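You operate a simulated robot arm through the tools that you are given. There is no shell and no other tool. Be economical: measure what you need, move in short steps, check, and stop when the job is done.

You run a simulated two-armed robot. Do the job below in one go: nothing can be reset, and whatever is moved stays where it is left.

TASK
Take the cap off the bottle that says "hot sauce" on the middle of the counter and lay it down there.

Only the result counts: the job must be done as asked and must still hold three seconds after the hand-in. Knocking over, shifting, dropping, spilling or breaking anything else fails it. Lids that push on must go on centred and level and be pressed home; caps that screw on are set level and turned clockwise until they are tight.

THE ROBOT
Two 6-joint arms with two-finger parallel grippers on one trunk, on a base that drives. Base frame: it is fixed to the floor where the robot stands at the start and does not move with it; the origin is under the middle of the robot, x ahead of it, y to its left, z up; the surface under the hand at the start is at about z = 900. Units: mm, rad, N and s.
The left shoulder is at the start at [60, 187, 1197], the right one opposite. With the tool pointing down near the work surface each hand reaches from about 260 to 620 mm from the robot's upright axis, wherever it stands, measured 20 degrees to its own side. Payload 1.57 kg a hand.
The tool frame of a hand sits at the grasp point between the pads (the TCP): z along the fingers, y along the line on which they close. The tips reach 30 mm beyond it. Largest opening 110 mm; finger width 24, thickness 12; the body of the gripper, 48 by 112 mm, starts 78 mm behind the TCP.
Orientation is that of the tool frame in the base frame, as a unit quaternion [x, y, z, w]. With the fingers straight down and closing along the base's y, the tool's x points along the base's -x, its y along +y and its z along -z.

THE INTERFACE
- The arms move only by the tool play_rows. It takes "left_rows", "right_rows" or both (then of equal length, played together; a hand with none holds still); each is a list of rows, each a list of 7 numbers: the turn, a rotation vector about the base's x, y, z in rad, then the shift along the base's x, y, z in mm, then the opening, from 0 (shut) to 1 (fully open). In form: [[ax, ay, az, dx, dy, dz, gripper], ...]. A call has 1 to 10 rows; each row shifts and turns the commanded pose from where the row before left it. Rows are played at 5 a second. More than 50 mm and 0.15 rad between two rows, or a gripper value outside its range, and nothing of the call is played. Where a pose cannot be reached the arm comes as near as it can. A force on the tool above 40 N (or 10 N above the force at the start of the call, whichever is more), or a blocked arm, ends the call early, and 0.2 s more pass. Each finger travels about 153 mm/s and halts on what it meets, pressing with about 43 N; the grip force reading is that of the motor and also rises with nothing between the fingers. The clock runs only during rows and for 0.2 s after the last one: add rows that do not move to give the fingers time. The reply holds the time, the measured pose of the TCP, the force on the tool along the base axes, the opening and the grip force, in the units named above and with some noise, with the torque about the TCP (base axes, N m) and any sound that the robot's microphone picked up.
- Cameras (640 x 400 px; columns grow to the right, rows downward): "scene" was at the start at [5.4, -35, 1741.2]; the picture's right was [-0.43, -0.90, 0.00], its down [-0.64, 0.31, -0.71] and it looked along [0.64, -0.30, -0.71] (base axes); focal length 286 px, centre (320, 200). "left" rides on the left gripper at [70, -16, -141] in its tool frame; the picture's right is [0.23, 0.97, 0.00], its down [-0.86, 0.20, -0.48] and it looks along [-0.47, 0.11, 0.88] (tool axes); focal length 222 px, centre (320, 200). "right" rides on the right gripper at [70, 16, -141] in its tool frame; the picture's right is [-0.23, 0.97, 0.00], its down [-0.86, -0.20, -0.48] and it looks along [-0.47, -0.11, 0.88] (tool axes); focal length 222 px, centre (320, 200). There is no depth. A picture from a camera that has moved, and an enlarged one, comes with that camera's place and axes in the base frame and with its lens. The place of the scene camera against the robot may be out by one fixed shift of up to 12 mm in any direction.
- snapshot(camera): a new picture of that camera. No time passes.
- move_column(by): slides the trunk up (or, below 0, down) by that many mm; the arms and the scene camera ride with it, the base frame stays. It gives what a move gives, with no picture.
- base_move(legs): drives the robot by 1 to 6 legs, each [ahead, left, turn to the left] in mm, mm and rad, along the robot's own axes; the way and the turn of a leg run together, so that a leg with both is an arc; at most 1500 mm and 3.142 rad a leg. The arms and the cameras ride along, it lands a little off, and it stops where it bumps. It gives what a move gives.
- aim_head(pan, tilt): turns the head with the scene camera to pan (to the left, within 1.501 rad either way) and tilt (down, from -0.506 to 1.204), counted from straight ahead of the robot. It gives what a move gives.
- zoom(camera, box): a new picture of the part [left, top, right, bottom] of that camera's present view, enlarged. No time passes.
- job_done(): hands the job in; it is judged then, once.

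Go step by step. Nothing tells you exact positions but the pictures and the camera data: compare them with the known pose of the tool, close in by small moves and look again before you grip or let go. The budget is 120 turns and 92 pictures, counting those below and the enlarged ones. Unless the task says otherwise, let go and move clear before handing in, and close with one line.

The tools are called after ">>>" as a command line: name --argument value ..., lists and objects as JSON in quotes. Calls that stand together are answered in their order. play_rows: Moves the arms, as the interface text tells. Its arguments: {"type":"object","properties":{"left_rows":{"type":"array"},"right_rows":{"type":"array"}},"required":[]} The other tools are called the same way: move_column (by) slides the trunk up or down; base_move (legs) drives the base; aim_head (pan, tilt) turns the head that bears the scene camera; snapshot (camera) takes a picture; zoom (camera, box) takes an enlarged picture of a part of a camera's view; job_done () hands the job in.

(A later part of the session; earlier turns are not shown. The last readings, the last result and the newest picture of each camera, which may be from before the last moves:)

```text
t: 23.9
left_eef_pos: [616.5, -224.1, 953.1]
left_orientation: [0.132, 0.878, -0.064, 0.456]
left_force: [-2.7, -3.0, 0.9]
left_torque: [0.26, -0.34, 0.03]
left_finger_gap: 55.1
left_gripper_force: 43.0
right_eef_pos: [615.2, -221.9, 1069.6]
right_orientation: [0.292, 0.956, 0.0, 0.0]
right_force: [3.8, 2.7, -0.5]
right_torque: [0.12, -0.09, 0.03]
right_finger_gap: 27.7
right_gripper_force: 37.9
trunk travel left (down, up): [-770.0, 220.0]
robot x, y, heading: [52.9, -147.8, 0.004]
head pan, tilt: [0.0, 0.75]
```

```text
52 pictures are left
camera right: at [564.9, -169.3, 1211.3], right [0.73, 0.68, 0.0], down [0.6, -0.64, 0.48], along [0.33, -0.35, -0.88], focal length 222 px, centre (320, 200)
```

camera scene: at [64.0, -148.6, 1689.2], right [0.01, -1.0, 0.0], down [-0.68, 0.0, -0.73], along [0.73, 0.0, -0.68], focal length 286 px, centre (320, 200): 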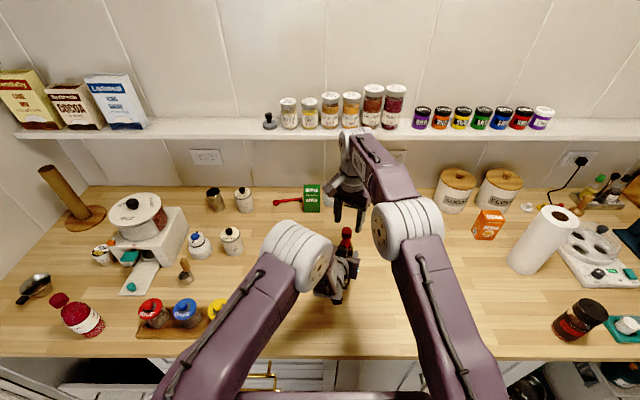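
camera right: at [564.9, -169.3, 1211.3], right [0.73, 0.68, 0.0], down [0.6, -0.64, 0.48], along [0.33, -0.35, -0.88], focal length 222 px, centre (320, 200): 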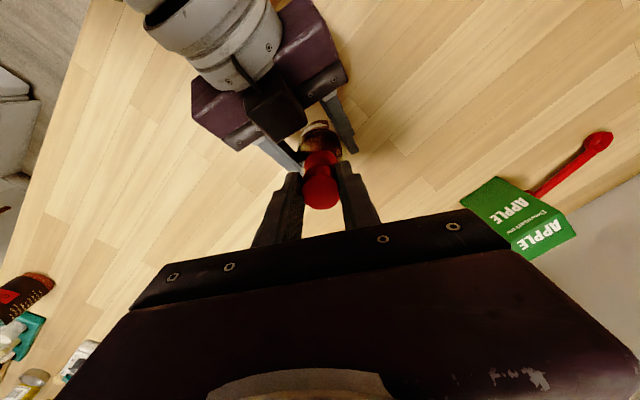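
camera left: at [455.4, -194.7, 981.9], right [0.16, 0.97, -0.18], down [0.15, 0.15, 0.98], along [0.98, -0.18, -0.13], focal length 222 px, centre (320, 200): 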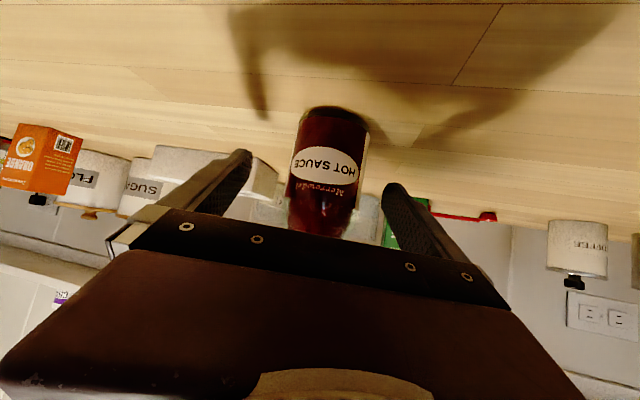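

The cap is gripped at 27.7 mm with small side forces. I'll turn it counter-clockwise and watch the torque.

>>> play_rows --right_rows '[[0, 0, 0.1, 0, 0, 0, 0.15], [0, 0, 0.1, 0, 0, 0, 0.15], [0, 0, 0.1, 0, 0, 0, 0.15]]'

>>> zoom --camera "right" --box '[260, 100, 400, 230]'

```text
t: 24.7
left_eef_pos: [615.8, -223.0, 951.4]
left_orientation: [0.13, 0.878, -0.063, 0.456]
left_force: [0.8, -1.6, -0.1]
left_torque: [-0.22, 0.19, -0.03]
left_finger_gap: 54.9
left_gripper_force: 43.0
right_eef_pos: [613.8, -223.8, 1069.8]
right_orientation: [0.146, 0.989, -0.001, 0.0]
right_force: [-1.1, -0.4, -0.3]
right_torque: [-0.08, -0.05, -0.01]
right_finger_gap: 27.4
right_gripper_force: 38.3
trunk travel left (down, up): [-770.0, 220.0]
robot x, y, heading: [47.7, -147.5, 0.005]
head pan, tilt: [0.0, 0.75]
```

```text
3.08 times, centred on (330, 165) of right
camera zoom: at [551.5, -186.6, 1211.6], right [0.5, 0.87, 0.0], down [0.76, -0.44, 0.48], along [0.41, -0.24, -0.88], focal length 684 px, centre (289, 308)
```

zoom: 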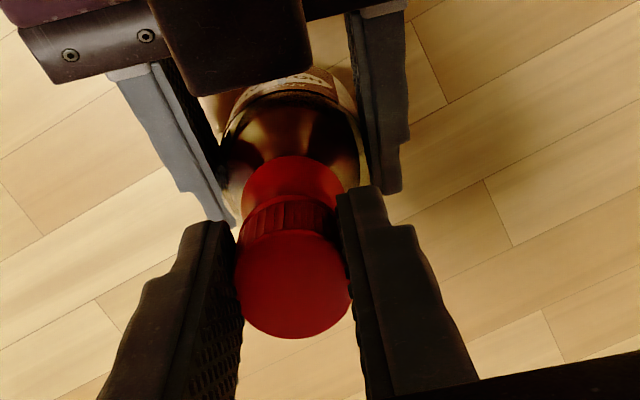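

The turn meets almost no torque, so it is either threading freely or slipping. I'll continue to about +0.6 rad.

>>> play_rows --right_rows '[[0, 0, 0.13, 0, 0, 0, 0.15], [0, 0, 0.13, 0, 0, 0, 0.15], [0, 0, 0.13, 0, 0, 0, 0.15], [0, 0, 0.13, 0, 0, 0, 0.15], [0, 0, 0.13, 0, 0, 0, 0.15], [0, 0, 0.13, 0, 0, 0, 0.15], [0, 0, 0.13, 0, 0, 0, 0.15], [0, 0, 0, 0, 0, 0, 0.15]]'

>>> zoom --camera "right" --box '[250, 80, 410, 230]'

>>> zoom --camera "scene" --box '[310, 190, 380, 280]'

```text
t: 26.5
left_eef_pos: [617.1, -222.2, 952.7]
left_orientation: [0.129, 0.879, -0.063, 0.455]
left_force: [9.2, 21.3, -0.1]
left_torque: [-1.65, 0.64, 0.06]
left_finger_gap: 55.4
left_gripper_force: 42.6
right_eef_pos: [614.8, -222.9, 1069.4]
right_orientation: [-0.304, 0.953, -0.001, 0.0]
right_force: [-10.1, -21.7, 1.1]
right_torque: [-0.74, 0.43, -0.04]
right_finger_gap: 27.4
right_gripper_force: 38.3
trunk travel left (down, up): [-770.0, 220.0]
robot x, y, heading: [48.9, -149.4, 0.005]
head pan, tilt: [0.0, 0.75]
```

```text
2.67 times, centred on (330, 155) of right
camera zoom: at [548.6, -249.8, 1211.8], right [-0.38, 0.93, 0.0], down [0.81, 0.33, 0.48], along [0.44, 0.18, -0.88], focal length 592 px, centre (293, 320)
```

zoom: 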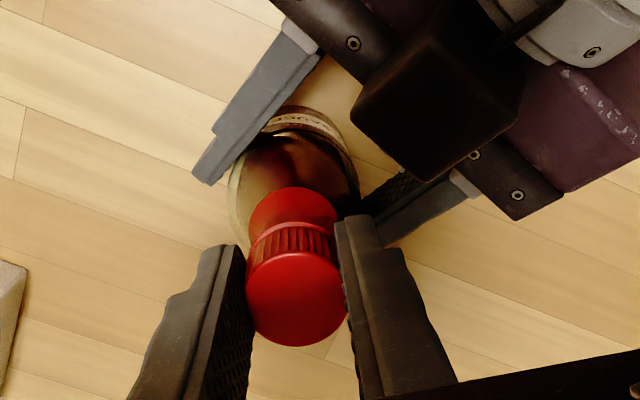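

```text
4.44 times, centred on (345, 235) of scene
camera zoom: at [64.0, -148.3, 1689.2], right [0.01, -1.0, 0.0], down [-0.68, 0.0, -0.73], along [0.73, 0.0, -0.68], focal length 1270 px, centre (209, 44)
```

zoom: 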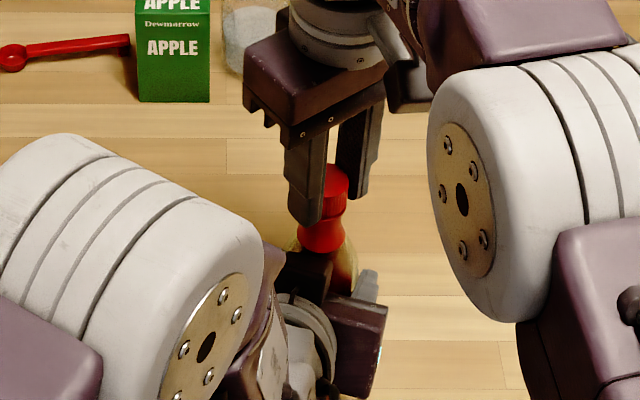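

A 20 N side load built up at the end of that turn, although the cap turned freely. I'll release, lift slightly and check for a gap under the cap.

>>> play_rows --right_rows '[[0, 0, 0, 0, 0, 0, 0.3], [0, 0, 0, 0, 0, 0, 0.36], [0, 0, 0, 0, 0, 0, 0.36], [0, 0, 0, 0, 0, 12, 0.36], [0, 0, 0, 0, 0, 12, 0.36], [0, 0, 0, 0, 0, 12, 0.5], [0, 0, 0, 0, 0, 0, 0.5]]'

>>> zoom --camera "right" --box '[250, 80, 410, 230]'

>>> zoom --camera "scene" --box '[310, 190, 380, 280]'

```text
t: 28.1
left_eef_pos: [617.2, -223.7, 953.1]
left_orientation: [0.131, 0.878, -0.063, 0.456]
left_force: [-0.7, 0.6, -0.3]
left_torque: [0.03, 0.02, 0.02]
left_finger_gap: 54.9
left_gripper_force: 42.9
right_eef_pos: [615.4, -222.5, 1108.2]
right_orientation: [-0.303, 0.953, 0.0, -0.001]
right_force: [-0.1, -0.5, 0.5]
right_torque: [0.03, 0.02, 0.01]
right_finger_gap: 54.7
right_gripper_force: 0.0
trunk travel left (down, up): [-770.0, 220.0]
robot x, y, heading: [49.1, -144.2, 0.006]
head pan, tilt: [0.0, 0.75]
```

```text
2.67 times, centred on (330, 155) of right
camera zoom: at [548.7, -248.8, 1248.8], right [-0.38, 0.93, 0.0], down [0.81, 0.33, 0.48], along [0.44, 0.18, -0.88], focal length 592 px, centre (293, 320)
```

zoom: 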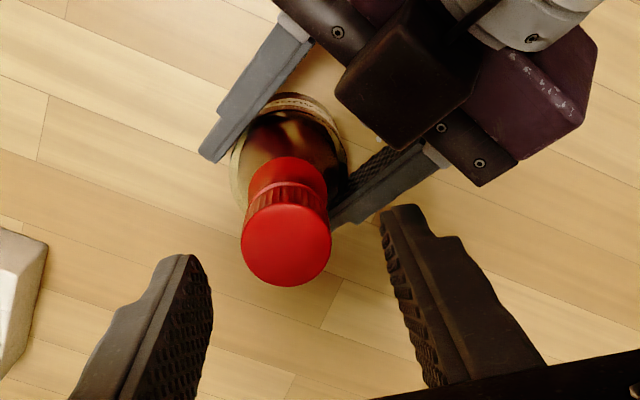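

```text
4.44 times, centred on (345, 235) of scene
camera zoom: at [64.5, -148.6, 1689.2], right [0.01, -1.0, 0.0], down [-0.68, 0.0, -0.73], along [0.73, 0.0, -0.68], focal length 1270 px, centre (209, 44)
```

zoom: 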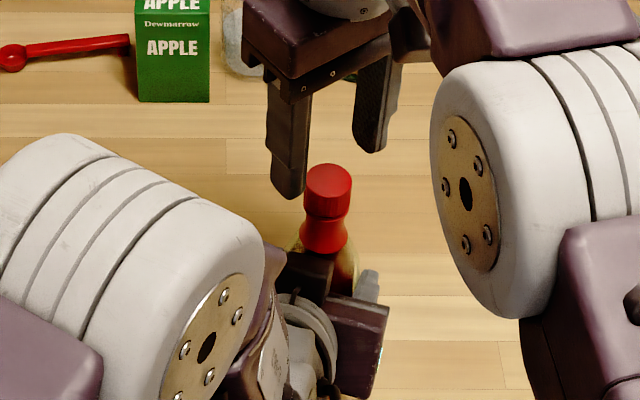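

There's no visible lift yet. I'll wind the hand back to about -0.9 rad above the cap and re-grip for a second turn.

>>> play_rows --right_rows '[[0, 0, -0.15, -0.5, -0.5, 0, 0.45], [0, 0, -0.15, 0, -0.5, 0, 0.45], [0, 0, -0.15, 0, 0, 0, 0.45], [0, 0, -0.15, 0, 0, 0, 0.45], [0, 0, -0.15, 0, 0, 0, 0.45], [0, 0, -0.15, 0, 0, 0, 0.45], [0, 0, -0.15, 0, 0, 0, 0.45], [0, 0, -0.15, 0, 0, 0, 0.45], [0, 0, -0.15, 0, 0, 0, 0.45], [0, 0, -0.15, 0, 0, 0, 0.45]]'

>>> play_rows --right_rows '[[0, 0, 0, 0, 0, 0, 0.45], [0, 0, 0, 0, 0, -12, 0.45], [0, 0, 0, 0, 0, -12, 0.45], [0, 0, 0, 0, 0, -12, 0.45], [0, 0, 0, 0, 0, 0, 0.45]]'

>>> zoom --camera "right" --box '[250, 80, 410, 230]'

```text
t: 30.3
left_eef_pos: [616.2, -223.7, 952.8]
left_orientation: [0.131, 0.878, -0.063, 0.455]
left_force: [0.6, 0.3, 0.2]
left_torque: [0.0, 0.03, 0.03]
left_finger_gap: 54.9
left_gripper_force: 43.5
right_eef_pos: [614.5, -224.9, 1105.0]
right_orientation: [0.429, 0.903, -0.001, 0.0]
right_force: [0.2, 0.6, -1.1]
right_torque: [-0.03, 0.01, 0.01]
right_finger_gap: 49.4
right_gripper_force: 0.2
trunk travel left (down, up): [-770.0, 220.0]
robot x, y, heading: [49.7, -149.0, 0.009]
head pan, tilt: [0.0, 0.75]
```

```text
t: 31.5
left_eef_pos: [616.6, -224.5, 953.0]
left_orientation: [0.131, 0.878, -0.063, 0.455]
left_force: [0.0, -0.4, 0.1]
left_torque: [-0.02, 0.0, -0.01]
left_finger_gap: 55.2
left_gripper_force: 43.4
right_eef_pos: [614.2, -224.6, 1068.1]
right_orientation: [0.427, 0.904, 0.0, 0.0]
right_force: [0.3, -0.5, 0.5]
right_torque: [-0.04, 0.02, 0.0]
right_finger_gap: 49.4
right_gripper_force: 0.1
trunk travel left (down, up): [-770.0, 220.0]
robot x, y, heading: [53.3, -153.0, 0.005]
head pan, tilt: [0.0, 0.75]
```

```text
2.67 times, centred on (330, 155) of right
camera zoom: at [581.7, -160.5, 1210.6], right [0.9, 0.44, 0.0], down [0.39, -0.79, 0.48], along [0.21, -0.43, -0.88], focal length 592 px, centre (293, 320)
```

zoom: 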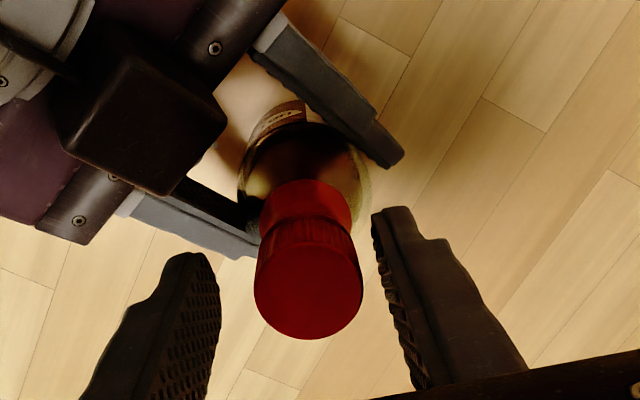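

The cap is between the fingers. I'll close and do the second turn.

>>> play_rows --right_rows '[[0, 0, 0, 0, 0, 0, 0.32], [0, 0, 0, 0, 0, 0, 0.26], [0, 0, 0, 0, 0, 0, 0.15], [0, 0, 0, 0, 0, 0, 0.15], [0, 0, 0, 0, 0, 0, 0.15]]'

>>> play_rows --right_rows '[[0, 0, 0.13, 0, 0, 0, 0.15], [0, 0, 0.13, 0, 0, 0, 0.15], [0, 0, 0.13, 0, 0, 0, 0.15], [0, 0, 0.13, 0, 0, 0, 0.15], [0, 0, 0.13, 0, 0, 0, 0.15]]'

>>> play_rows --right_rows '[[0, 0, 0.13, 0, 0, 0, 0.15], [0, 0, 0.13, 0, 0, 0, 0.15], [0, 0, 0.13, 0, 0, 0, 0.15], [0, 0, 0.13, 0, 0, 0, 0.15], [0, 0, 0.13, 0, 0, 0, 0.15]]'

>>> zoom --camera "right" --box '[250, 80, 410, 230]'

```text
t: 32.7
left_eef_pos: [616.2, -223.1, 953.1]
left_orientation: [0.131, 0.878, -0.062, 0.456]
left_force: [-16.7, -13.1, 2.3]
left_torque: [0.86, -1.29, -0.06]
left_finger_gap: 55.0
left_gripper_force: 43.3
right_eef_pos: [613.9, -225.3, 1069.5]
right_orientation: [0.428, 0.904, 0.001, 0.002]
right_force: [15.4, 11.4, -0.5]
right_torque: [0.32, -0.42, 0.04]
right_finger_gap: 27.2
right_gripper_force: 38.4
trunk travel left (down, up): [-770.0, 220.0]
robot x, y, heading: [49.6, -145.6, 0.007]
head pan, tilt: [0.0, 0.75]
```

```text
t: 33.9
left_eef_pos: [616.7, -222.7, 952.6]
left_orientation: [0.13, 0.879, -0.063, 0.455]
left_force: [-5.4, -8.1, 1.2]
left_torque: [0.64, -0.06, 0.02]
left_finger_gap: 55.0
left_gripper_force: 42.8
right_eef_pos: [615.1, -223.6, 1069.6]
right_orientation: [0.115, 0.993, 0.0, -0.001]
right_force: [5.6, 7.6, -0.6]
right_torque: [0.03, -0.5, 0.03]
right_finger_gap: 27.2
right_gripper_force: 38.1
trunk travel left (down, up): [-770.0, 220.0]
robot x, y, heading: [49.4, -150.1, 0.006]
head pan, tilt: [0.0, 0.75]
```

```text
t: 35.1
left_eef_pos: [615.6, -223.2, 952.3]
left_orientation: [0.13, 0.879, -0.063, 0.455]
left_force: [4.3, 1.2, 0.0]
left_torque: [-0.27, 0.56, 0.04]
left_finger_gap: 54.9
left_gripper_force: 43.6
right_eef_pos: [615.1, -225.3, 1069.5]
right_orientation: [-0.208, 0.978, 0.0, -0.001]
right_force: [-3.6, -3.2, 2.4]
right_torque: [-0.11, -0.11, 0.01]
right_finger_gap: 26.9
right_gripper_force: 38.1
trunk travel left (down, up): [-770.0, 220.0]
robot x, y, heading: [49.6, -148.9, 0.004]
head pan, tilt: [0.0, 0.75]
```

```text
2.67 times, centred on (330, 155) of right
camera zoom: at [544.2, -237.8, 1211.4], right [-0.19, 0.98, 0.0], down [0.86, 0.17, 0.48], along [0.47, 0.09, -0.88], focal length 592 px, centre (293, 320)
```

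zoom: 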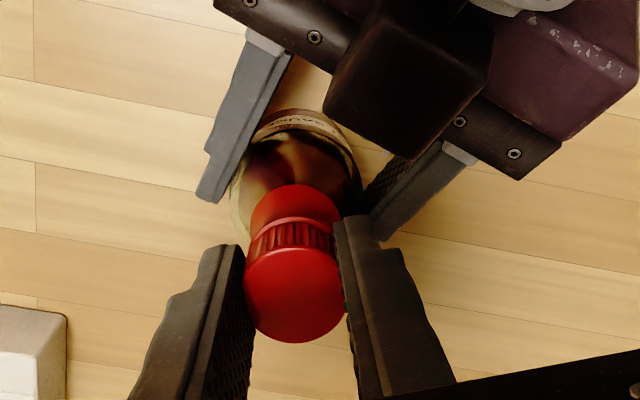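

About 2.5 rad have been turned so far with little torque. A gentle 3 mm upward pull will show whether the cap is free.

>>> play_rows --right_rows '[[0, 0, 0, 0, 0, 1, 0.15], [0, 0, 0, 0, 0, 1, 0.15], [0, 0, 0, 0, 0, 1, 0.15]]'

>>> zoom --camera "right" --box '[270, 120, 370, 220]'

```text
t: 35.9
left_eef_pos: [617.3, -223.2, 953.6]
left_orientation: [0.131, 0.878, -0.064, 0.457]
left_force: [-9.1, 10.4, 13.3]
left_torque: [-0.83, -0.72, -0.01]
left_finger_gap: 54.9
left_gripper_force: 42.9
right_eef_pos: [615.5, -224.8, 1072.7]
right_orientation: [-0.208, 0.978, 0.0, 0.0]
right_force: [8.3, -10.0, -15.9]
right_torque: [-0.45, -0.29, -0.03]
right_finger_gap: 27.0
right_gripper_force: 38.0
trunk travel left (down, up): [-770.0, 220.0]
robot x, y, heading: [49.1, -148.0, 0.009]
head pan, tilt: [0.0, 0.75]
```

```text
4.00 times, centred on (320, 170) of right
camera zoom: at [543.8, -237.0, 1214.3], right [-0.19, 0.98, 0.0], down [0.86, 0.16, 0.48], along [0.47, 0.09, -0.88], focal length 888 px, centre (320, 320)
```

zoom: 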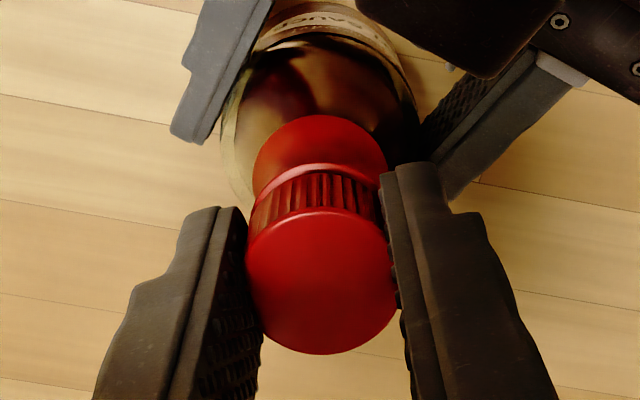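

It's still threaded, with 16 N of resistance. I'll relax the pull, re-centre by about 1 mm and repeat the turn.

>>> play_rows --right_rows '[[0, 0, 0, 0, 0, -3, 0.15], [0, 0, 0, 0, 0, 0, 0.4], [0, 0, 0, 0, 0, 0, 0.4], [0, 0, -0.15, 0.4, 0.4, 0, 0.4], [0, 0, -0.15, 0.4, 0.4, 0, 0.4], [0, 0, -0.15, 0, 0, 0, 0.4], [0, 0, -0.15, 0, 0, 0, 0.4], [0, 0, -0.15, 0, 0, 0, 0.4], [0, 0, -0.15, 0, 0, 0, 0.4], [0, 0, -0.15, 0, 0, 0, 0.4]]'

>>> play_rows --right_rows '[[0, 0, -0.15, 0, 0, 0, 0.4], [0, 0, -0.15, 0, 0, 0, 0.4], [0, 0, 0, 0, 0, 0, 0.32], [0, 0, 0, 0, 0, 0, 0.26], [0, 0, 0, 0, 0, 0, 0.15], [0, 0, 0, 0, 0, 0, 0.15], [0, 0, 0, 0, 0, 0, 0.15]]'

>>> play_rows --right_rows '[[0, 0, 0.14, 0, 0, 0, 0.15], [0, 0, 0.14, 0, 0, 0, 0.15], [0, 0, 0.14, 0, 0, 0, 0.15], [0, 0, 0.14, 0, 0, 0, 0.15], [0, 0, 0.14, 0, 0, 0, 0.15], [0, 0, 0.14, 0, 0, 0, 0.15], [0, 0, 0.14, 0, 0, 0, 0.15], [0, 0, 0.14, 0, 0, 0, 0.15], [0, 0, 0.14, 0, 0, 0, 0.15], [0, 0, 0.14, 0, 0, 0, 0.15]]'

>>> zoom --camera "right" --box '[270, 120, 370, 220]'

```text
t: 38.1
left_eef_pos: [615.4, -224.3, 952.6]
left_orientation: [0.131, 0.878, -0.063, 0.455]
left_force: [0.0, 0.5, -0.9]
left_torque: [0.0, -0.01, 0.01]
left_finger_gap: 55.0
left_gripper_force: 43.3
right_eef_pos: [616.5, -223.8, 1069.6]
right_orientation: [0.312, 0.95, 0.0, 0.0]
right_force: [0.3, 0.4, -0.4]
right_torque: [0.05, -0.05, 0.02]
right_finger_gap: 43.9
right_gripper_force: 0.1
trunk travel left (down, up): [-770.0, 220.0]
robot x, y, heading: [49.7, -149.0, 0.008]
head pan, tilt: [0.0, 0.75]
```

```text
t: 39.7
left_eef_pos: [616.5, -223.4, 953.9]
left_orientation: [0.131, 0.878, -0.064, 0.456]
left_force: [4.1, 2.2, 0.6]
left_torque: [-0.28, 0.52, 0.0]
left_finger_gap: 54.7
left_gripper_force: 43.5
right_eef_pos: [615.8, -222.9, 1069.8]
right_orientation: [0.45, 0.893, -0.001, -0.001]
right_force: [-4.2, -2.7, 0.9]
right_torque: [-0.01, 0.05, -0.01]
right_finger_gap: 27.1
right_gripper_force: 37.4
trunk travel left (down, up): [-770.0, 220.0]
robot x, y, heading: [47.1, -146.1, 0.006]
head pan, tilt: [0.0, 0.75]
```

```text
t: 41.9
left_eef_pos: [615.8, -223.7, 953.8]
left_orientation: [0.131, 0.879, -0.063, 0.454]
left_force: [3.6, 10.4, -0.9]
left_torque: [-0.91, 0.24, 0.02]
left_finger_gap: 54.7
left_gripper_force: 43.1
right_eef_pos: [616.0, -222.8, 1070.9]
right_orientation: [-0.232, 0.973, -0.001, 0.0]
right_force: [-3.3, -9.9, 5.2]
right_torque: [-0.26, 0.06, -0.02]
right_finger_gap: 27.1
right_gripper_force: 38.3
trunk travel left (down, up): [-770.0, 220.0]
robot x, y, heading: [48.7, -149.0, 0.007]
head pan, tilt: [0.0, 0.75]
```

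```text
4.00 times, centred on (320, 170) of right
camera zoom: at [545.4, -239.9, 1211.5], right [-0.24, 0.97, 0.0], down [0.85, 0.21, 0.48], along [0.47, 0.11, -0.88], focal length 888 px, centre (320, 320)
```

zoom: 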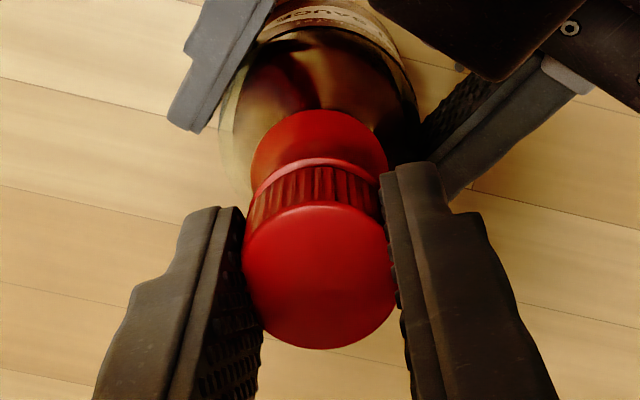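

The cap is pushing up on the fingers at 5 N, so it is unscrewing. I'll repeat with a slight lift.

>>> play_rows --right_rows '[[0, 0, 0, 0, 0, 0, 0.4], [0, 0, 0, 0, 0, 0, 0.4], [0, 0, -0.15, 0, 0, 0, 0.4], [0, 0, -0.15, 0, 0, 0, 0.4], [0, 0, -0.15, 0, 0, 0, 0.4], [0, 0, -0.15, 0, 0, 0, 0.4], [0, 0, -0.15, 0, 0, 0, 0.4], [0, 0, -0.15, 0, 0, 0, 0.4], [0, 0, -0.15, 0, 0, 0, 0.4], [0, 0, -0.15, 0, 0, 0, 0.4]]'

>>> play_rows --right_rows '[[0, 0, -0.15, 0, 0, 0.5, 0.4], [0, 0, -0.05, 0, 0, 0.5, 0.4], [0, 0, 0, 0, 0, 0, 0.32], [0, 0, 0, 0, 0, 0, 0.26], [0, 0, 0, 0, 0, 0, 0.15], [0, 0, 0, 0, 0, 0, 0.15], [0, 0, 0, 0, 0, 0, 0.15]]'

>>> play_rows --right_rows '[[0, 0, 0.14, 0, 0, 0.07, 0.15], [0, 0, 0.14, 0, 0, 0.07, 0.15], [0, 0, 0.14, 0, 0, 0.07, 0.15], [0, 0, 0.14, 0, 0, 0.07, 0.15], [0, 0, 0.14, 0, 0, 0.07, 0.15], [0, 0, 0.14, 0, 0, 0.07, 0.15], [0, 0, 0.14, 0, 0, 0.07, 0.15], [0, 0, 0.14, 0, 0, 0.07, 0.15], [0, 0, 0.14, 0, 0, 0.07, 0.15], [0, 0, 0.14, 0, 0, 0.07, 0.15]]'

>>> play_rows --right_rows '[[0, 0, 0, 0, 0, 1, 0.15], [0, 0, 0, 0, 0, 1, 0.15]]'

>>> zoom --camera "right" --box '[270, 120, 370, 220]'

```text
t: 44.1
left_eef_pos: [615.7, -222.7, 952.8]
left_orientation: [0.132, 0.878, -0.064, 0.455]
left_force: [0.8, 0.0, 0.3]
left_torque: [0.02, 0.02, -0.04]
left_finger_gap: 55.0
left_gripper_force: 43.6
right_eef_pos: [616.0, -223.7, 1069.6]
right_orientation: [0.359, 0.933, 0.0, 0.001]
right_force: [0.1, -0.2, 0.3]
right_torque: [0.02, -0.01, 0.04]
right_finger_gap: 43.9
right_gripper_force: 0.0
trunk travel left (down, up): [-770.0, 220.0]
robot x, y, heading: [50.1, -150.9, 0.004]
head pan, tilt: [0.0, 0.75]
```

```text
t: 45.7
left_eef_pos: [616.8, -223.7, 952.8]
left_orientation: [0.132, 0.878, -0.063, 0.455]
left_force: [-5.0, -1.5, 0.6]
left_torque: [0.19, -0.44, 0.01]
left_finger_gap: 55.1
left_gripper_force: 42.9
right_eef_pos: [616.4, -223.8, 1070.8]
right_orientation: [0.45, 0.893, 0.0, 0.0]
right_force: [5.2, 2.3, -0.8]
right_torque: [0.05, -0.1, -0.01]
right_finger_gap: 27.8
right_gripper_force: 38.2
trunk travel left (down, up): [-770.0, 220.0]
robot x, y, heading: [49.6, -148.2, 0.005]
head pan, tilt: [0.0, 0.75]
```

```text
t: 47.9
left_eef_pos: [618.0, -222.9, 953.2]
left_orientation: [0.13, 0.879, -0.063, 0.455]
left_force: [0.8, 4.3, 0.7]
left_torque: [-0.39, 0.08, 0.02]
left_finger_gap: 54.9
left_gripper_force: 43.1
right_eef_pos: [616.9, -223.6, 1072.0]
right_orientation: [-0.233, 0.972, 0.0, 0.0]
right_force: [-1.4, -3.8, -0.7]
right_torque: [-0.06, 0.02, 0.0]
right_finger_gap: 27.5
right_gripper_force: 38.1
trunk travel left (down, up): [-770.0, 220.0]
robot x, y, heading: [48.5, -150.6, 0.005]
head pan, tilt: [0.0, 0.75]
```

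```text
t: 48.5
left_eef_pos: [617.3, -222.7, 952.7]
left_orientation: [0.131, 0.878, -0.064, 0.455]
left_force: [-1.5, 6.6, 3.1]
left_torque: [-0.72, -0.17, 0.0]
left_finger_gap: 55.0
left_gripper_force: 43.4
right_eef_pos: [615.4, -222.7, 1073.9]
right_orientation: [-0.232, 0.973, 0.0, 0.0]
right_force: [1.8, -7.8, -5.2]
right_torque: [-0.08, 0.0, -0.02]
right_finger_gap: 27.6
right_gripper_force: 38.0
trunk travel left (down, up): [-770.0, 220.0]
robot x, y, heading: [48.2, -151.6, 0.005]
head pan, tilt: [0.0, 0.75]
```

```text
4.00 times, centred on (320, 170) of right
camera zoom: at [545.5, -239.0, 1216.0], right [-0.24, 0.97, 0.0], down [0.85, 0.21, 0.48], along [0.46, 0.11, -0.88], focal length 888 px, centre (320, 320)
```

zoom: 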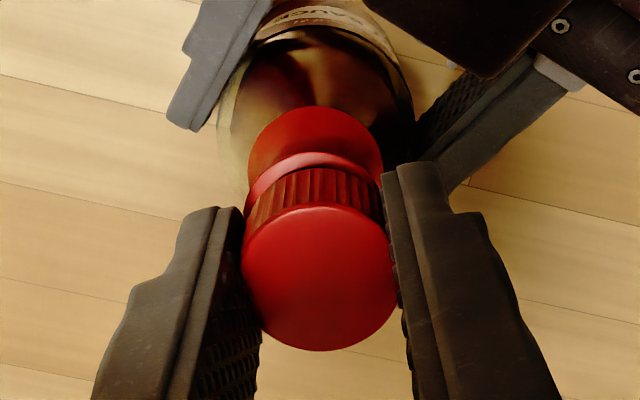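

The gap under the cap is growing, but it's still lightly threaded. I'll do another round.

>>> play_rows --right_rows '[[0, 0, 0, 0, 0, -1, 0.15], [0, 0, 0, 0, 0, 0, 0.4], [0, 0, 0, 0, 0, 0, 0.4], [0, 0, -0.15, 0, 0, 0, 0.4], [0, 0, -0.15, 0, 0, 0, 0.4], [0, 0, -0.15, 0, 0, 0, 0.4], [0, 0, -0.15, 0, 0, 0, 0.4], [0, 0, -0.15, 0, 0, 0, 0.4], [0, 0, -0.15, 0, 0, 0, 0.4], [0, 0, -0.15, 0, 0, 0, 0.4]]'

>>> play_rows --right_rows '[[0, 0, -0.15, 0, 0, 0, 0.4], [0, 0, -0.15, 0, 0, 0, 0.4], [0, 0, -0.05, 0, 0, 0, 0.4], [0, 0, 0, 0, 0, 0, 0.32], [0, 0, 0, 0, 0, 0, 0.26], [0, 0, 0, 0, 0, 0, 0.15], [0, 0, 0, 0, 0, 0, 0.15], [0, 0, 0, 0, 0, 0, 0.15]]'

>>> play_rows --right_rows '[[0, 0, 0.14, 0, 0, 0.07, 0.15], [0, 0, 0.14, 0, 0, 0.07, 0.15], [0, 0, 0.14, 0, 0, 0.07, 0.15], [0, 0, 0.14, 0, 0, 0.07, 0.15], [0, 0, 0.14, 0, 0, 0.07, 0.15], [0, 0, 0.14, 0, 0, 0.07, 0.15], [0, 0, 0.14, 0, 0, 0.07, 0.15], [0, 0, 0.14, 0, 0, 0.07, 0.15], [0, 0, 0.14, 0, 0, 0.07, 0.15], [0, 0, 0.14, 0, 0, 0.07, 0.15]]'

>>> play_rows --right_rows '[[0, 0, 0, 0, 0, 1, 0.15], [0, 0, 0, 0, 0, 1, 0.15], [0, 0, 0, 0, 0, 1, 0.15]]'

>>> zoom --camera "right" --box '[270, 120, 370, 220]'

```text
t: 50.7
left_eef_pos: [617.0, -223.0, 953.1]
left_orientation: [0.131, 0.878, -0.063, 0.456]
left_force: [-0.3, 0.5, -0.2]
left_torque: [0.02, 0.02, -0.01]
left_finger_gap: 54.7
left_gripper_force: 42.4
right_eef_pos: [616.3, -223.7, 1074.2]
right_orientation: [0.287, 0.958, 0.001, 0.001]
right_force: [-0.5, 0.6, -0.8]
right_torque: [0.02, -0.01, 0.04]
right_finger_gap: 43.9
right_gripper_force: 0.1
trunk travel left (down, up): [-770.0, 220.0]
robot x, y, heading: [49.9, -147.7, 0.006]
head pan, tilt: [0.0, 0.75]
```

```text
t: 52.5
left_eef_pos: [617.7, -223.4, 952.7]
left_orientation: [0.131, 0.878, -0.063, 0.455]
left_force: [-0.4, 0.8, -0.1]
left_torque: [-0.02, 0.01, 0.02]
left_finger_gap: 55.0
left_gripper_force: 42.7
right_eef_pos: [616.0, -223.6, 1072.9]
right_orientation: [0.448, 0.894, 0.0, 0.001]
right_force: [-0.8, 0.7, 1.3]
right_torque: [-0.03, 0.02, 0.03]
right_finger_gap: 27.3
right_gripper_force: 37.4
trunk travel left (down, up): [-770.0, 220.0]
robot x, y, heading: [46.0, -148.0, 0.008]
head pan, tilt: [0.0, 0.75]
```

```text
t: 54.7
left_eef_pos: [615.6, -223.3, 952.3]
left_orientation: [0.13, 0.879, -0.063, 0.455]
left_force: [-4.5, 4.2, 0.0]
left_torque: [-0.4, -0.32, 0.05]
left_finger_gap: 54.8
left_gripper_force: 43.3
right_eef_pos: [616.6, -222.3, 1074.7]
right_orientation: [-0.234, 0.972, 0.0, 0.001]
right_force: [4.4, -3.6, 0.1]
right_torque: [-0.12, -0.09, -0.04]
right_finger_gap: 27.4
right_gripper_force: 37.7
trunk travel left (down, up): [-770.0, 220.0]
robot x, y, heading: [48.6, -149.1, 0.002]
head pan, tilt: [0.0, 0.75]
```

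```text
t: 55.5
left_eef_pos: [617.0, -223.0, 953.3]
left_orientation: [0.13, 0.878, -0.063, 0.455]
left_force: [-6.6, 5.9, 2.3]
left_torque: [-0.59, -0.69, -0.01]
left_finger_gap: 54.7
left_gripper_force: 43.0
right_eef_pos: [617.5, -223.1, 1076.7]
right_orientation: [-0.233, 0.972, 0.0, 0.0]
right_force: [7.4, -5.7, -4.6]
right_torque: [-0.11, -0.13, 0.01]
right_finger_gap: 27.1
right_gripper_force: 38.0
trunk travel left (down, up): [-770.0, 220.0]
robot x, y, heading: [52.6, -146.4, 0.007]
head pan, tilt: [0.0, 0.75]
```

```text
4.00 times, centred on (320, 170) of right
camera zoom: at [545.6, -239.2, 1218.8], right [-0.24, 0.97, 0.0], down [0.85, 0.21, 0.48], along [0.46, 0.11, -0.88], focal length 888 px, centre (320, 320)
```

zoom: 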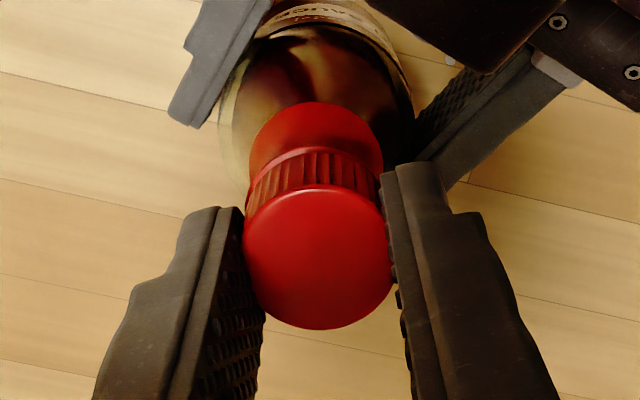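

About 6.7 rad have been turned, and the upward pull still holds at 5 N. I'll grip slightly lower and run another round.

>>> play_rows --right_rows '[[0, 0, 0, 0, 0, -3, 0.15], [0, 0, 0, 0, 0, 0, 0.4], [0, 0, 0, 0, 0, -1, 0.4], [0, 0, -0.15, 0, 0, 0, 0.4], [0, 0, -0.15, 0, 0, 0, 0.4], [0, 0, -0.15, 0, 0, 0, 0.4], [0, 0, -0.15, 0, 0, 0, 0.4], [0, 0, -0.15, 0, 0, 0, 0.4], [0, 0, -0.15, 0, 0, 0, 0.4], [0, 0, -0.15, 0, 0, 0, 0.4]]'

>>> play_rows --right_rows '[[0, 0, -0.15, 0, 0, 0, 0.4], [0, 0, -0.15, 0, 0, 0, 0.4], [0, 0, -0.05, 0, 0, 0, 0.4], [0, 0, 0, 0, 0, 0, 0.32], [0, 0, 0, 0, 0, 0, 0.26], [0, 0, 0, 0, 0, 0, 0.15], [0, 0, 0, 0, 0, 0, 0.15], [0, 0, 0, 0, 0, 0, 0.15]]'

>>> play_rows --right_rows '[[0, 0, 0.14, 0, 0, 0.07, 0.15], [0, 0, 0.14, 0, 0, 0.07, 0.15], [0, 0, 0.14, 0, 0, 0.07, 0.15], [0, 0, 0.14, 0, 0, 0.07, 0.15], [0, 0, 0.14, 0, 0, 0.07, 0.15], [0, 0, 0.14, 0, 0, 0.07, 0.15], [0, 0, 0.14, 0, 0, 0.07, 0.15], [0, 0, 0.14, 0, 0, 0.07, 0.15], [0, 0, 0.14, 0, 0, 0.07, 0.15], [0, 0, 0.14, 0, 0, 0.07, 0.15]]'

>>> zoom --camera "right" --box '[270, 120, 370, 220]'

>>> play_rows --right_rows '[[0, 0, 0, 0, 0, 1, 0.15], [0, 0, 0, 0, 0, 1, 0.15], [0, 0, 0, 0, 0, 1, 0.15]]'

>>> zoom --camera "right" --box '[270, 120, 370, 220]'

```text
t: 57.7
left_eef_pos: [616.1, -223.9, 953.6]
left_orientation: [0.131, 0.879, -0.063, 0.455]
left_force: [-0.4, 0.1, -1.0]
left_torque: [0.01, 0.03, -0.03]
left_finger_gap: 54.8
left_gripper_force: 43.6
right_eef_pos: [616.4, -222.7, 1073.6]
right_orientation: [0.287, 0.958, -0.001, 0.0]
right_force: [0.0, -0.7, -1.2]
right_torque: [0.0, 0.02, -0.01]
right_finger_gap: 43.8
right_gripper_force: 0.0
trunk travel left (down, up): [-770.0, 220.0]
robot x, y, heading: [47.9, -149.3, 0.009]
head pan, tilt: [0.0, 0.75]
```

```text
t: 59.5
left_eef_pos: [616.3, -223.2, 952.9]
left_orientation: [0.13, 0.879, -0.063, 0.455]
left_force: [0.7, 0.3, 0.3]
left_torque: [-0.03, -0.01, -0.06]
left_finger_gap: 55.0
left_gripper_force: 42.6
right_eef_pos: [616.3, -223.1, 1073.7]
right_orientation: [0.449, 0.894, 0.0, 0.0]
right_force: [0.1, -0.9, -0.4]
right_torque: [-0.01, 0.01, 0.01]
right_finger_gap: 27.1
right_gripper_force: 37.6
trunk travel left (down, up): [-770.0, 220.0]
robot x, y, heading: [46.9, -152.8, 0.006]
head pan, tilt: [0.0, 0.75]
```

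```text
t: 61.7
left_eef_pos: [615.4, -223.5, 951.2]
left_orientation: [0.131, 0.878, -0.064, 0.455]
left_force: [1.8, 3.3, 0.1]
left_torque: [-0.3, 0.19, 0.03]
left_finger_gap: 54.8
left_gripper_force: 43.2
right_eef_pos: [616.4, -222.8, 1073.4]
right_orientation: [-0.234, 0.972, 0.0, 0.001]
right_force: [-2.7, -3.7, 0.5]
right_torque: [-0.1, 0.09, -0.05]
right_finger_gap: 27.3
right_gripper_force: 37.7
trunk travel left (down, up): [-770.0, 220.0]
robot x, y, heading: [50.6, -149.6, 0.001]
head pan, tilt: [0.0, 0.75]
```

```text
4.00 times, centred on (320, 170) of right
camera zoom: at [546.1, -239.7, 1216.3], right [-0.24, 0.97, 0.0], down [0.85, 0.21, 0.48], along [0.46, 0.12, -0.88], focal length 888 px, centre (320, 320)
```

zoom: 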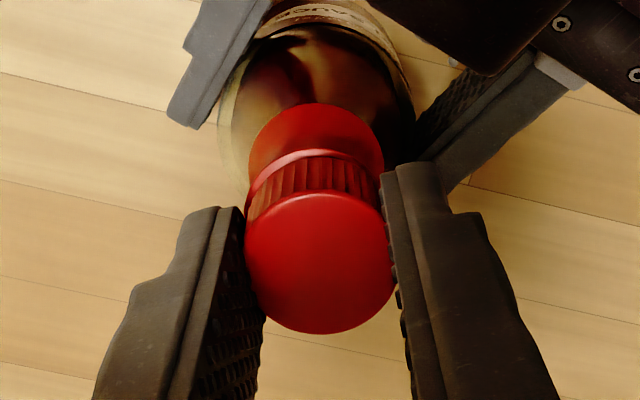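

```text
t: 62.5
left_eef_pos: [616.4, -224.0, 953.7]
left_orientation: [0.132, 0.878, -0.064, 0.455]
left_force: [-0.6, 1.3, 0.2]
left_torque: [-0.06, -0.02, 0.02]
left_finger_gap: 54.8
left_gripper_force: 43.1
right_eef_pos: [615.7, -223.0, 1076.9]
right_orientation: [-0.233, 0.973, 0.001, 0.0]
right_force: [0.3, -0.8, 0.1]
right_torque: [-0.03, -0.05, -0.02]
right_finger_gap: 27.3
right_gripper_force: 37.9
trunk travel left (down, up): [-770.0, 220.0]
robot x, y, heading: [49.0, -147.9, 0.006]
head pan, tilt: [0.0, 0.75]
```

```text
4.00 times, centred on (320, 170) of right
camera zoom: at [545.3, -240.1, 1218.6], right [-0.24, 0.97, 0.0], down [0.85, 0.21, 0.48], along [0.46, 0.11, -0.88], focal length 888 px, centre (320, 320)
```

zoom: 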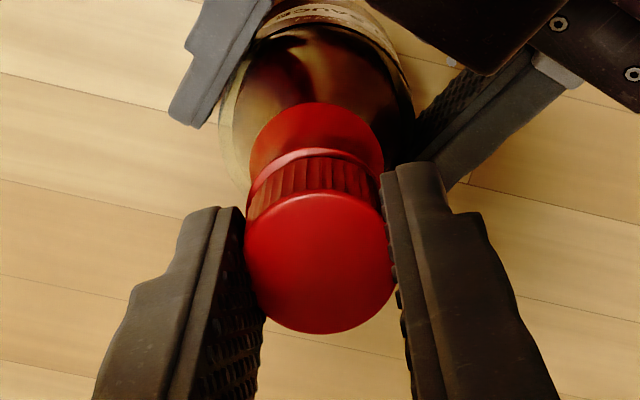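

The cap now lifts with no resistance, so I'll raise it straight up off the bottle.

>>> play_rows --right_rows '[[0, 0, 0, 0, 0, 4, 0.15], [0, 0, 0, 0, 0, 6, 0.15], [0, 0, 0, 0, 0, 10, 0.15], [0, 0, 0, 0, 0, 15, 0.15], [0, 0, 0, 0, 0, 20, 0.15], [0, 0, 0, 0, 0, 20, 0.15]]'

>>> snapshot --camera "right"

>>> zoom --camera "scene" --box '[290, 150, 430, 310]'

```text
t: 63.9
left_eef_pos: [617.4, -224.3, 953.7]
left_orientation: [0.131, 0.879, -0.063, 0.455]
left_force: [-1.2, 0.1, 0.3]
left_torque: [0.01, 0.04, 0.03]
left_finger_gap: 54.8
left_gripper_force: 42.6
right_eef_pos: [614.8, -225.3, 1153.6]
right_orientation: [-0.232, 0.973, 0.0, -0.001]
right_force: [0.1, -0.1, -0.3]
right_torque: [0.03, 0.02, 0.03]
right_finger_gap: 27.0
right_gripper_force: 38.1
trunk travel left (down, up): [-770.0, 220.0]
robot x, y, heading: [46.7, -150.7, 0.008]
head pan, tilt: [0.0, 0.75]
```

```text
38 pictures are left
camera right: at [544.7, -242.3, 1295.1], right [-0.24, 0.97, 0.0], down [0.85, 0.21, 0.48], along [0.46, 0.11, -0.88], focal length 222 px, centre (320, 200)
```

right: 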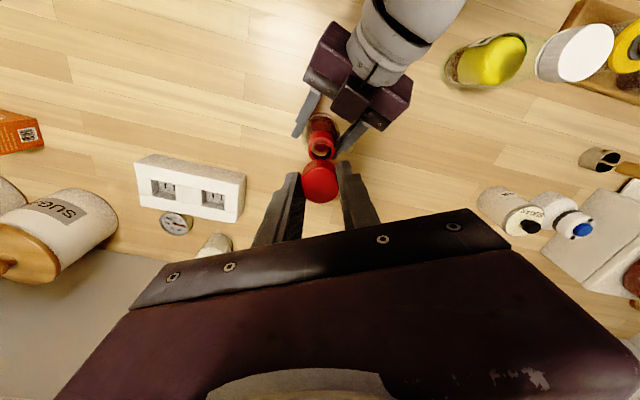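

```text
2.50 times, centred on (360, 230) of scene
camera zoom: at [64.3, -148.7, 1689.2], right [0.01, -1.0, 0.0], down [-0.68, 0.0, -0.73], along [0.73, 0.0, -0.68], focal length 715 px, centre (220, 125)
```

zoom: 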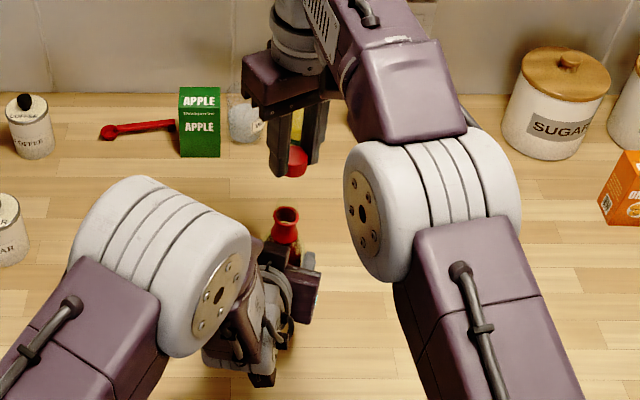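

The cap is off. I'll carry it about 125 mm to the right of the bottle, over clear mid-counter, and check the spot.

>>> play_rows --right_rows '[[0, 0, 0, -8, -31, 0, 0.15], [0, 0, 0, -8, -31, 0, 0.15], [0, 0, 0, -8, -31, -10, 0.15], [0, 0, 0, -8, -31, -20, 0.15], [0, 0, 0, 0, 0, -30, 0.15], [0, 0, 0, 0, 0, -30, 0.15], [0, 0, 0, 0, 0, 0, 0.15]]'

>>> snapshot --camera "right"

>>> snapshot --camera "scene"

```text
t: 65.5
left_eef_pos: [616.5, -223.3, 953.2]
left_orientation: [0.132, 0.878, -0.064, 0.455]
left_force: [0.3, -0.9, 0.0]
left_torque: [0.02, 0.0, 0.0]
left_finger_gap: 54.8
left_gripper_force: 43.1
right_eef_pos: [581.8, -348.9, 1062.1]
right_orientation: [-0.233, 0.973, 0.0, 0.0]
right_force: [0.3, -0.6, -0.3]
right_torque: [0.01, 0.0, -0.02]
right_finger_gap: 27.6
right_gripper_force: 37.5
trunk travel left (down, up): [-770.0, 220.0]
robot x, y, heading: [47.9, -146.8, 0.007]
head pan, tilt: [0.0, 0.75]
```

```text
36 pictures are left
camera right: at [511.8, -366.2, 1203.3], right [-0.24, 0.97, 0.0], down [0.85, 0.21, 0.48], along [0.46, 0.11, -0.88], focal length 222 px, centre (320, 200)
```

right: 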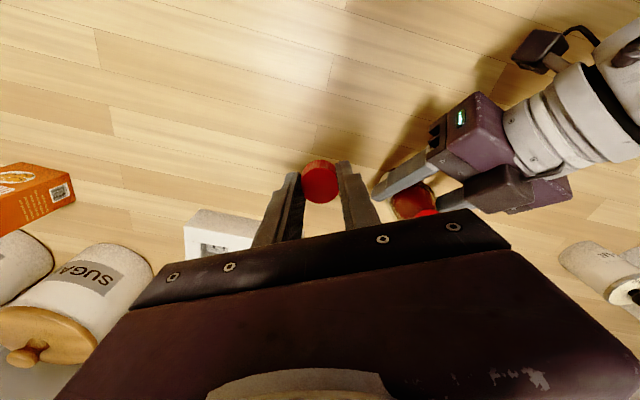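

```text
35 pictures are left
camera scene: at [64.2, -149.1, 1689.2], right [0.01, -1.0, 0.0], down [-0.68, 0.0, -0.73], along [0.73, 0.0, -0.68], focal length 286 px, centre (320, 200)
```

scene: 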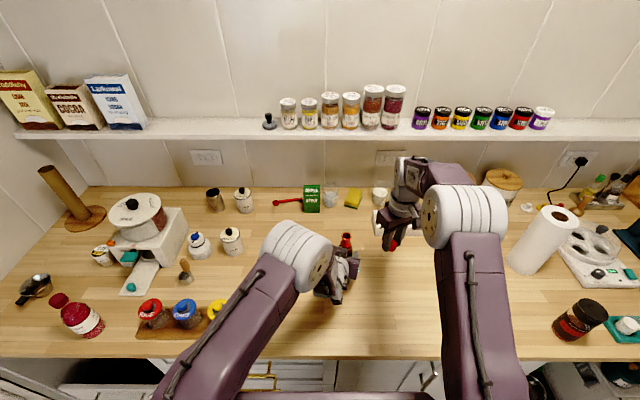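

The spot is clear. I'll shift 35 mm further from the left gripper and then lower toward the counter.

>>> play_rows --right_rows '[[0, 0, 0, -5, -35, 0, 0.15], [0, 0, 0, 0, 0, -35, 0.15], [0, 0, 0, 0, 0, -35, 0.15], [0, 0, 0, 0, 0, -30, 0.15], [0, 0, 0, 0, 0, -12, 0.15], [0, 0, 0, 0, 0, 0, 0.15]]'

>>> play_rows --right_rows '[[0, 0, 0, 0, 0, -4, 0.15], [0, 0, 0, 0, 0, -4, 0.15], [0, 0, 0, 0, 0, -2, 0.15]]'

>>> snapshot --camera "right"

```text
t: 66.9
left_eef_pos: [616.3, -223.7, 952.0]
left_orientation: [0.131, 0.878, -0.064, 0.455]
left_force: [0.1, 0.7, 0.3]
left_torque: [0.01, 0.01, 0.01]
left_finger_gap: 54.9
left_gripper_force: 43.0
right_eef_pos: [581.0, -383.0, 951.6]
right_orientation: [-0.233, 0.973, 0.0, 0.0]
right_force: [0.6, -0.3, -1.1]
right_torque: [0.0, 0.02, -0.02]
right_finger_gap: 27.6
right_gripper_force: 37.9
trunk travel left (down, up): [-770.0, 220.0]
robot x, y, heading: [50.6, -147.2, 0.004]
head pan, tilt: [0.0, 0.75]
```

```text
t: 67.7
left_eef_pos: [617.7, -223.0, 953.1]
left_orientation: [0.131, 0.879, -0.063, 0.455]
left_force: [0.1, 0.7, 0.6]
left_torque: [0.02, 0.05, -0.02]
left_finger_gap: 54.8
left_gripper_force: 42.4
right_eef_pos: [579.9, -382.4, 940.9]
right_orientation: [-0.232, 0.973, 0.0, 0.0]
right_force: [-0.9, -0.4, -0.3]
right_torque: [-0.02, 0.01, 0.01]
right_finger_gap: 27.5
right_gripper_force: 38.0
trunk travel left (down, up): [-770.0, 220.0]
robot x, y, heading: [45.7, -152.7, 0.006]
head pan, tilt: [0.0, 0.75]
```

```text
34 pictures are left
camera right: at [508.6, -398.5, 1082.8], right [-0.24, 0.97, 0.0], down [0.85, 0.21, 0.48], along [0.47, 0.11, -0.88], focal length 222 px, centre (320, 200)
```

right: 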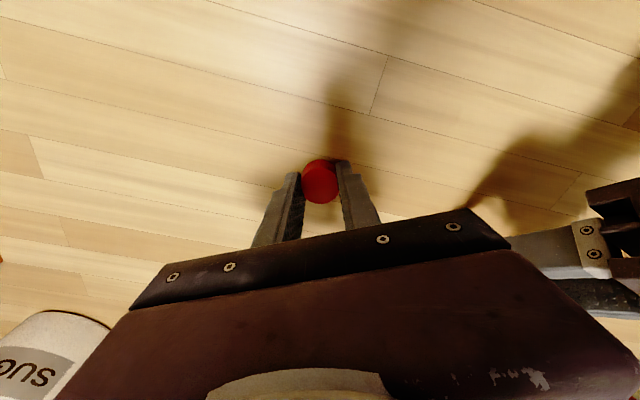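

No contact yet, so I'll continue down in 2 mm steps.

>>> play_rows --right_rows '[[0, 0, 0, 0, 0, -2, 0.15], [0, 0, 0, 0, 0, -2, 0.15], [0, 0, 0, 0, 0, -2, 0.15]]'

>>> play_rows --right_rows '[[0, 0, 0, 0, 0, -1, 0.15], [0, 0, 0, 0, 0, -1, 0.15]]'

```text
t: 68.5
left_eef_pos: [617.3, -223.9, 953.0]
left_orientation: [0.131, 0.878, -0.063, 0.455]
left_force: [0.1, -0.1, -0.6]
left_torque: [0.01, 0.01, -0.01]
left_finger_gap: 55.0
left_gripper_force: 43.3
right_eef_pos: [578.5, -382.6, 935.3]
right_orientation: [-0.233, 0.973, 0.0, 0.0]
right_force: [-0.2, -0.1, -0.4]
right_torque: [-0.02, -0.03, 0.01]
right_finger_gap: 27.6
right_gripper_force: 38.3
trunk travel left (down, up): [-770.0, 220.0]
robot x, y, heading: [48.5, -150.6, 0.003]
head pan, tilt: [0.0, 0.75]
```

```text
t: 69.1
left_eef_pos: [616.7, -223.2, 953.8]
left_orientation: [0.132, 0.879, -0.064, 0.455]
left_force: [0.1, -1.3, -0.2]
left_torque: [0.0, 0.04, 0.04]
left_finger_gap: 54.6
left_gripper_force: 42.8
right_eef_pos: [579.8, -381.7, 933.1]
right_orientation: [-0.231, 0.973, 0.0, 0.0]
right_force: [-0.2, -1.3, 0.2]
right_torque: [0.01, 0.03, 0.04]
right_finger_gap: 27.5
right_gripper_force: 38.2
trunk travel left (down, up): [-770.0, 220.0]
robot x, y, heading: [49.5, -151.2, 0.007]
head pan, tilt: [0.0, 0.75]
```

>>> play_rows --right_rows '[[0, 0, 0, 0, 0, -1, 0.15], [0, 0, 0, 0, 0, -1, 0.15]]'

>>> play_rows --right_rows '[[0, 0, 0, 0, 0, -1, 0.15]]'

>>> zoom --camera "right" --box '[260, 130, 380, 230]'

```text
t: 69.7
left_eef_pos: [616.3, -223.0, 953.3]
left_orientation: [0.132, 0.878, -0.064, 0.455]
left_force: [-0.3, -0.4, 0.1]
left_torque: [0.03, 0.01, 0.02]
left_finger_gap: 55.0
left_gripper_force: 43.1
right_eef_pos: [579.4, -380.8, 932.3]
right_orientation: [-0.232, 0.973, 0.0, 0.001]
right_force: [1.2, -1.4, 9.4]
right_torque: [-0.08, 0.03, 0.01]
right_finger_gap: 27.7
right_gripper_force: 37.8
trunk travel left (down, up): [-770.0, 220.0]
robot x, y, heading: [50.9, -147.7, 0.004]
head pan, tilt: [0.0, 0.75]
```

```text
t: 70.1
left_eef_pos: [616.1, -223.2, 953.6]
left_orientation: [0.131, 0.878, -0.064, 0.456]
left_force: [-1.0, -0.3, -0.1]
left_torque: [0.02, 0.01, 0.02]
left_finger_gap: 55.0
left_gripper_force: 42.9
right_eef_pos: [579.0, -382.0, 931.9]
right_orientation: [-0.233, 0.972, -0.002, 0.001]
right_force: [2.3, -1.2, 20.0]
right_torque: [-0.04, 0.11, -0.02]
right_finger_gap: 27.3
right_gripper_force: 38.0
trunk travel left (down, up): [-770.0, 220.0]
robot x, y, heading: [44.4, -148.7, 0.005]
head pan, tilt: [0.0, 0.75]
```

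```text
4.00 times, centred on (320, 180) of right
camera zoom: at [507.1, -398.4, 1073.2], right [-0.24, 0.97, 0.0], down [0.85, 0.21, 0.48], along [0.47, 0.11, -0.88], focal length 888 px, centre (320, 280)
```

zoom: 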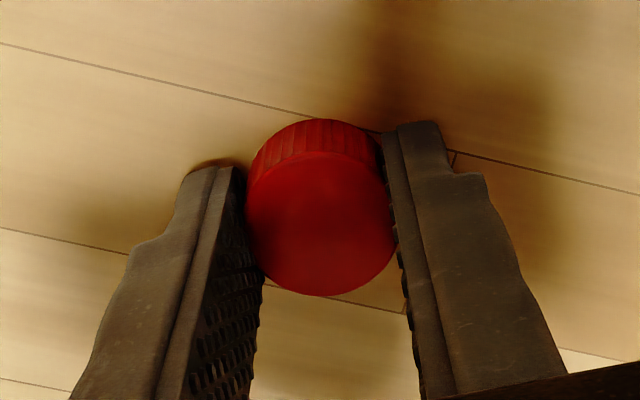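

Contact with the counter at z ≈ 932. I'll ease off 1.5 mm, open gently and lift straight up.

>>> play_rows --right_rows '[[0, 0, 0, 0, 0, 1.5, 0.15], [0, 0, 0, 0, 0, 0, 0.28], [0, 0, 0, 0, 0, 0, 0.34], [0, 0, 0, 0, 0, 0, 0.45], [0, 0, 0, 0, 0, 0, 0.45], [0, 0, 0, 0, 0, 15, 0.45], [0, 0, 0, 0, 0, 25, 0.45], [0, 0, 0, 0, 0, 35, 0.45], [0, 0, 0, 0, 0, 40, 0.45]]'

>>> snapshot --camera "right"

```text
t: 72.1
left_eef_pos: [616.5, -223.6, 952.9]
left_orientation: [0.131, 0.878, -0.063, 0.455]
left_force: [-1.1, -0.6, 0.5]
left_torque: [0.02, -0.02, -0.02]
left_finger_gap: 54.8
left_gripper_force: 43.0
right_eef_pos: [579.6, -384.2, 1046.3]
right_orientation: [-0.233, 0.973, 0.0, 0.0]
right_force: [0.6, -0.5, 0.5]
right_torque: [0.05, -0.02, 0.0]
right_finger_gap: 49.4
right_gripper_force: 0.1
trunk travel left (down, up): [-770.0, 220.0]
robot x, y, heading: [53.3, -153.6, 0.006]
head pan, tilt: [0.0, 0.75]
```

```text
32 pictures are left
camera right: at [508.0, -400.2, 1188.2], right [-0.24, 0.97, 0.0], down [0.85, 0.21, 0.48], along [0.47, 0.11, -0.88], focal length 222 px, centre (320, 200)
```

right: 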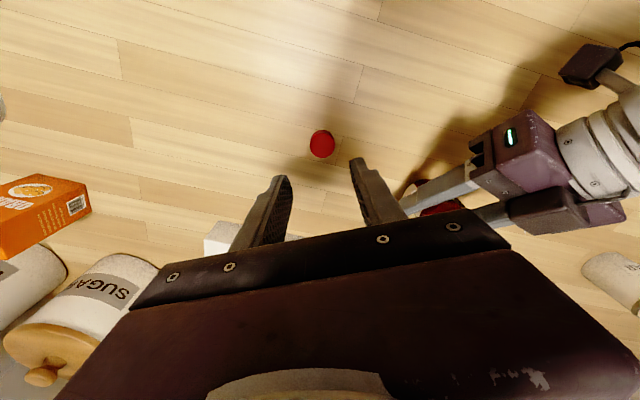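

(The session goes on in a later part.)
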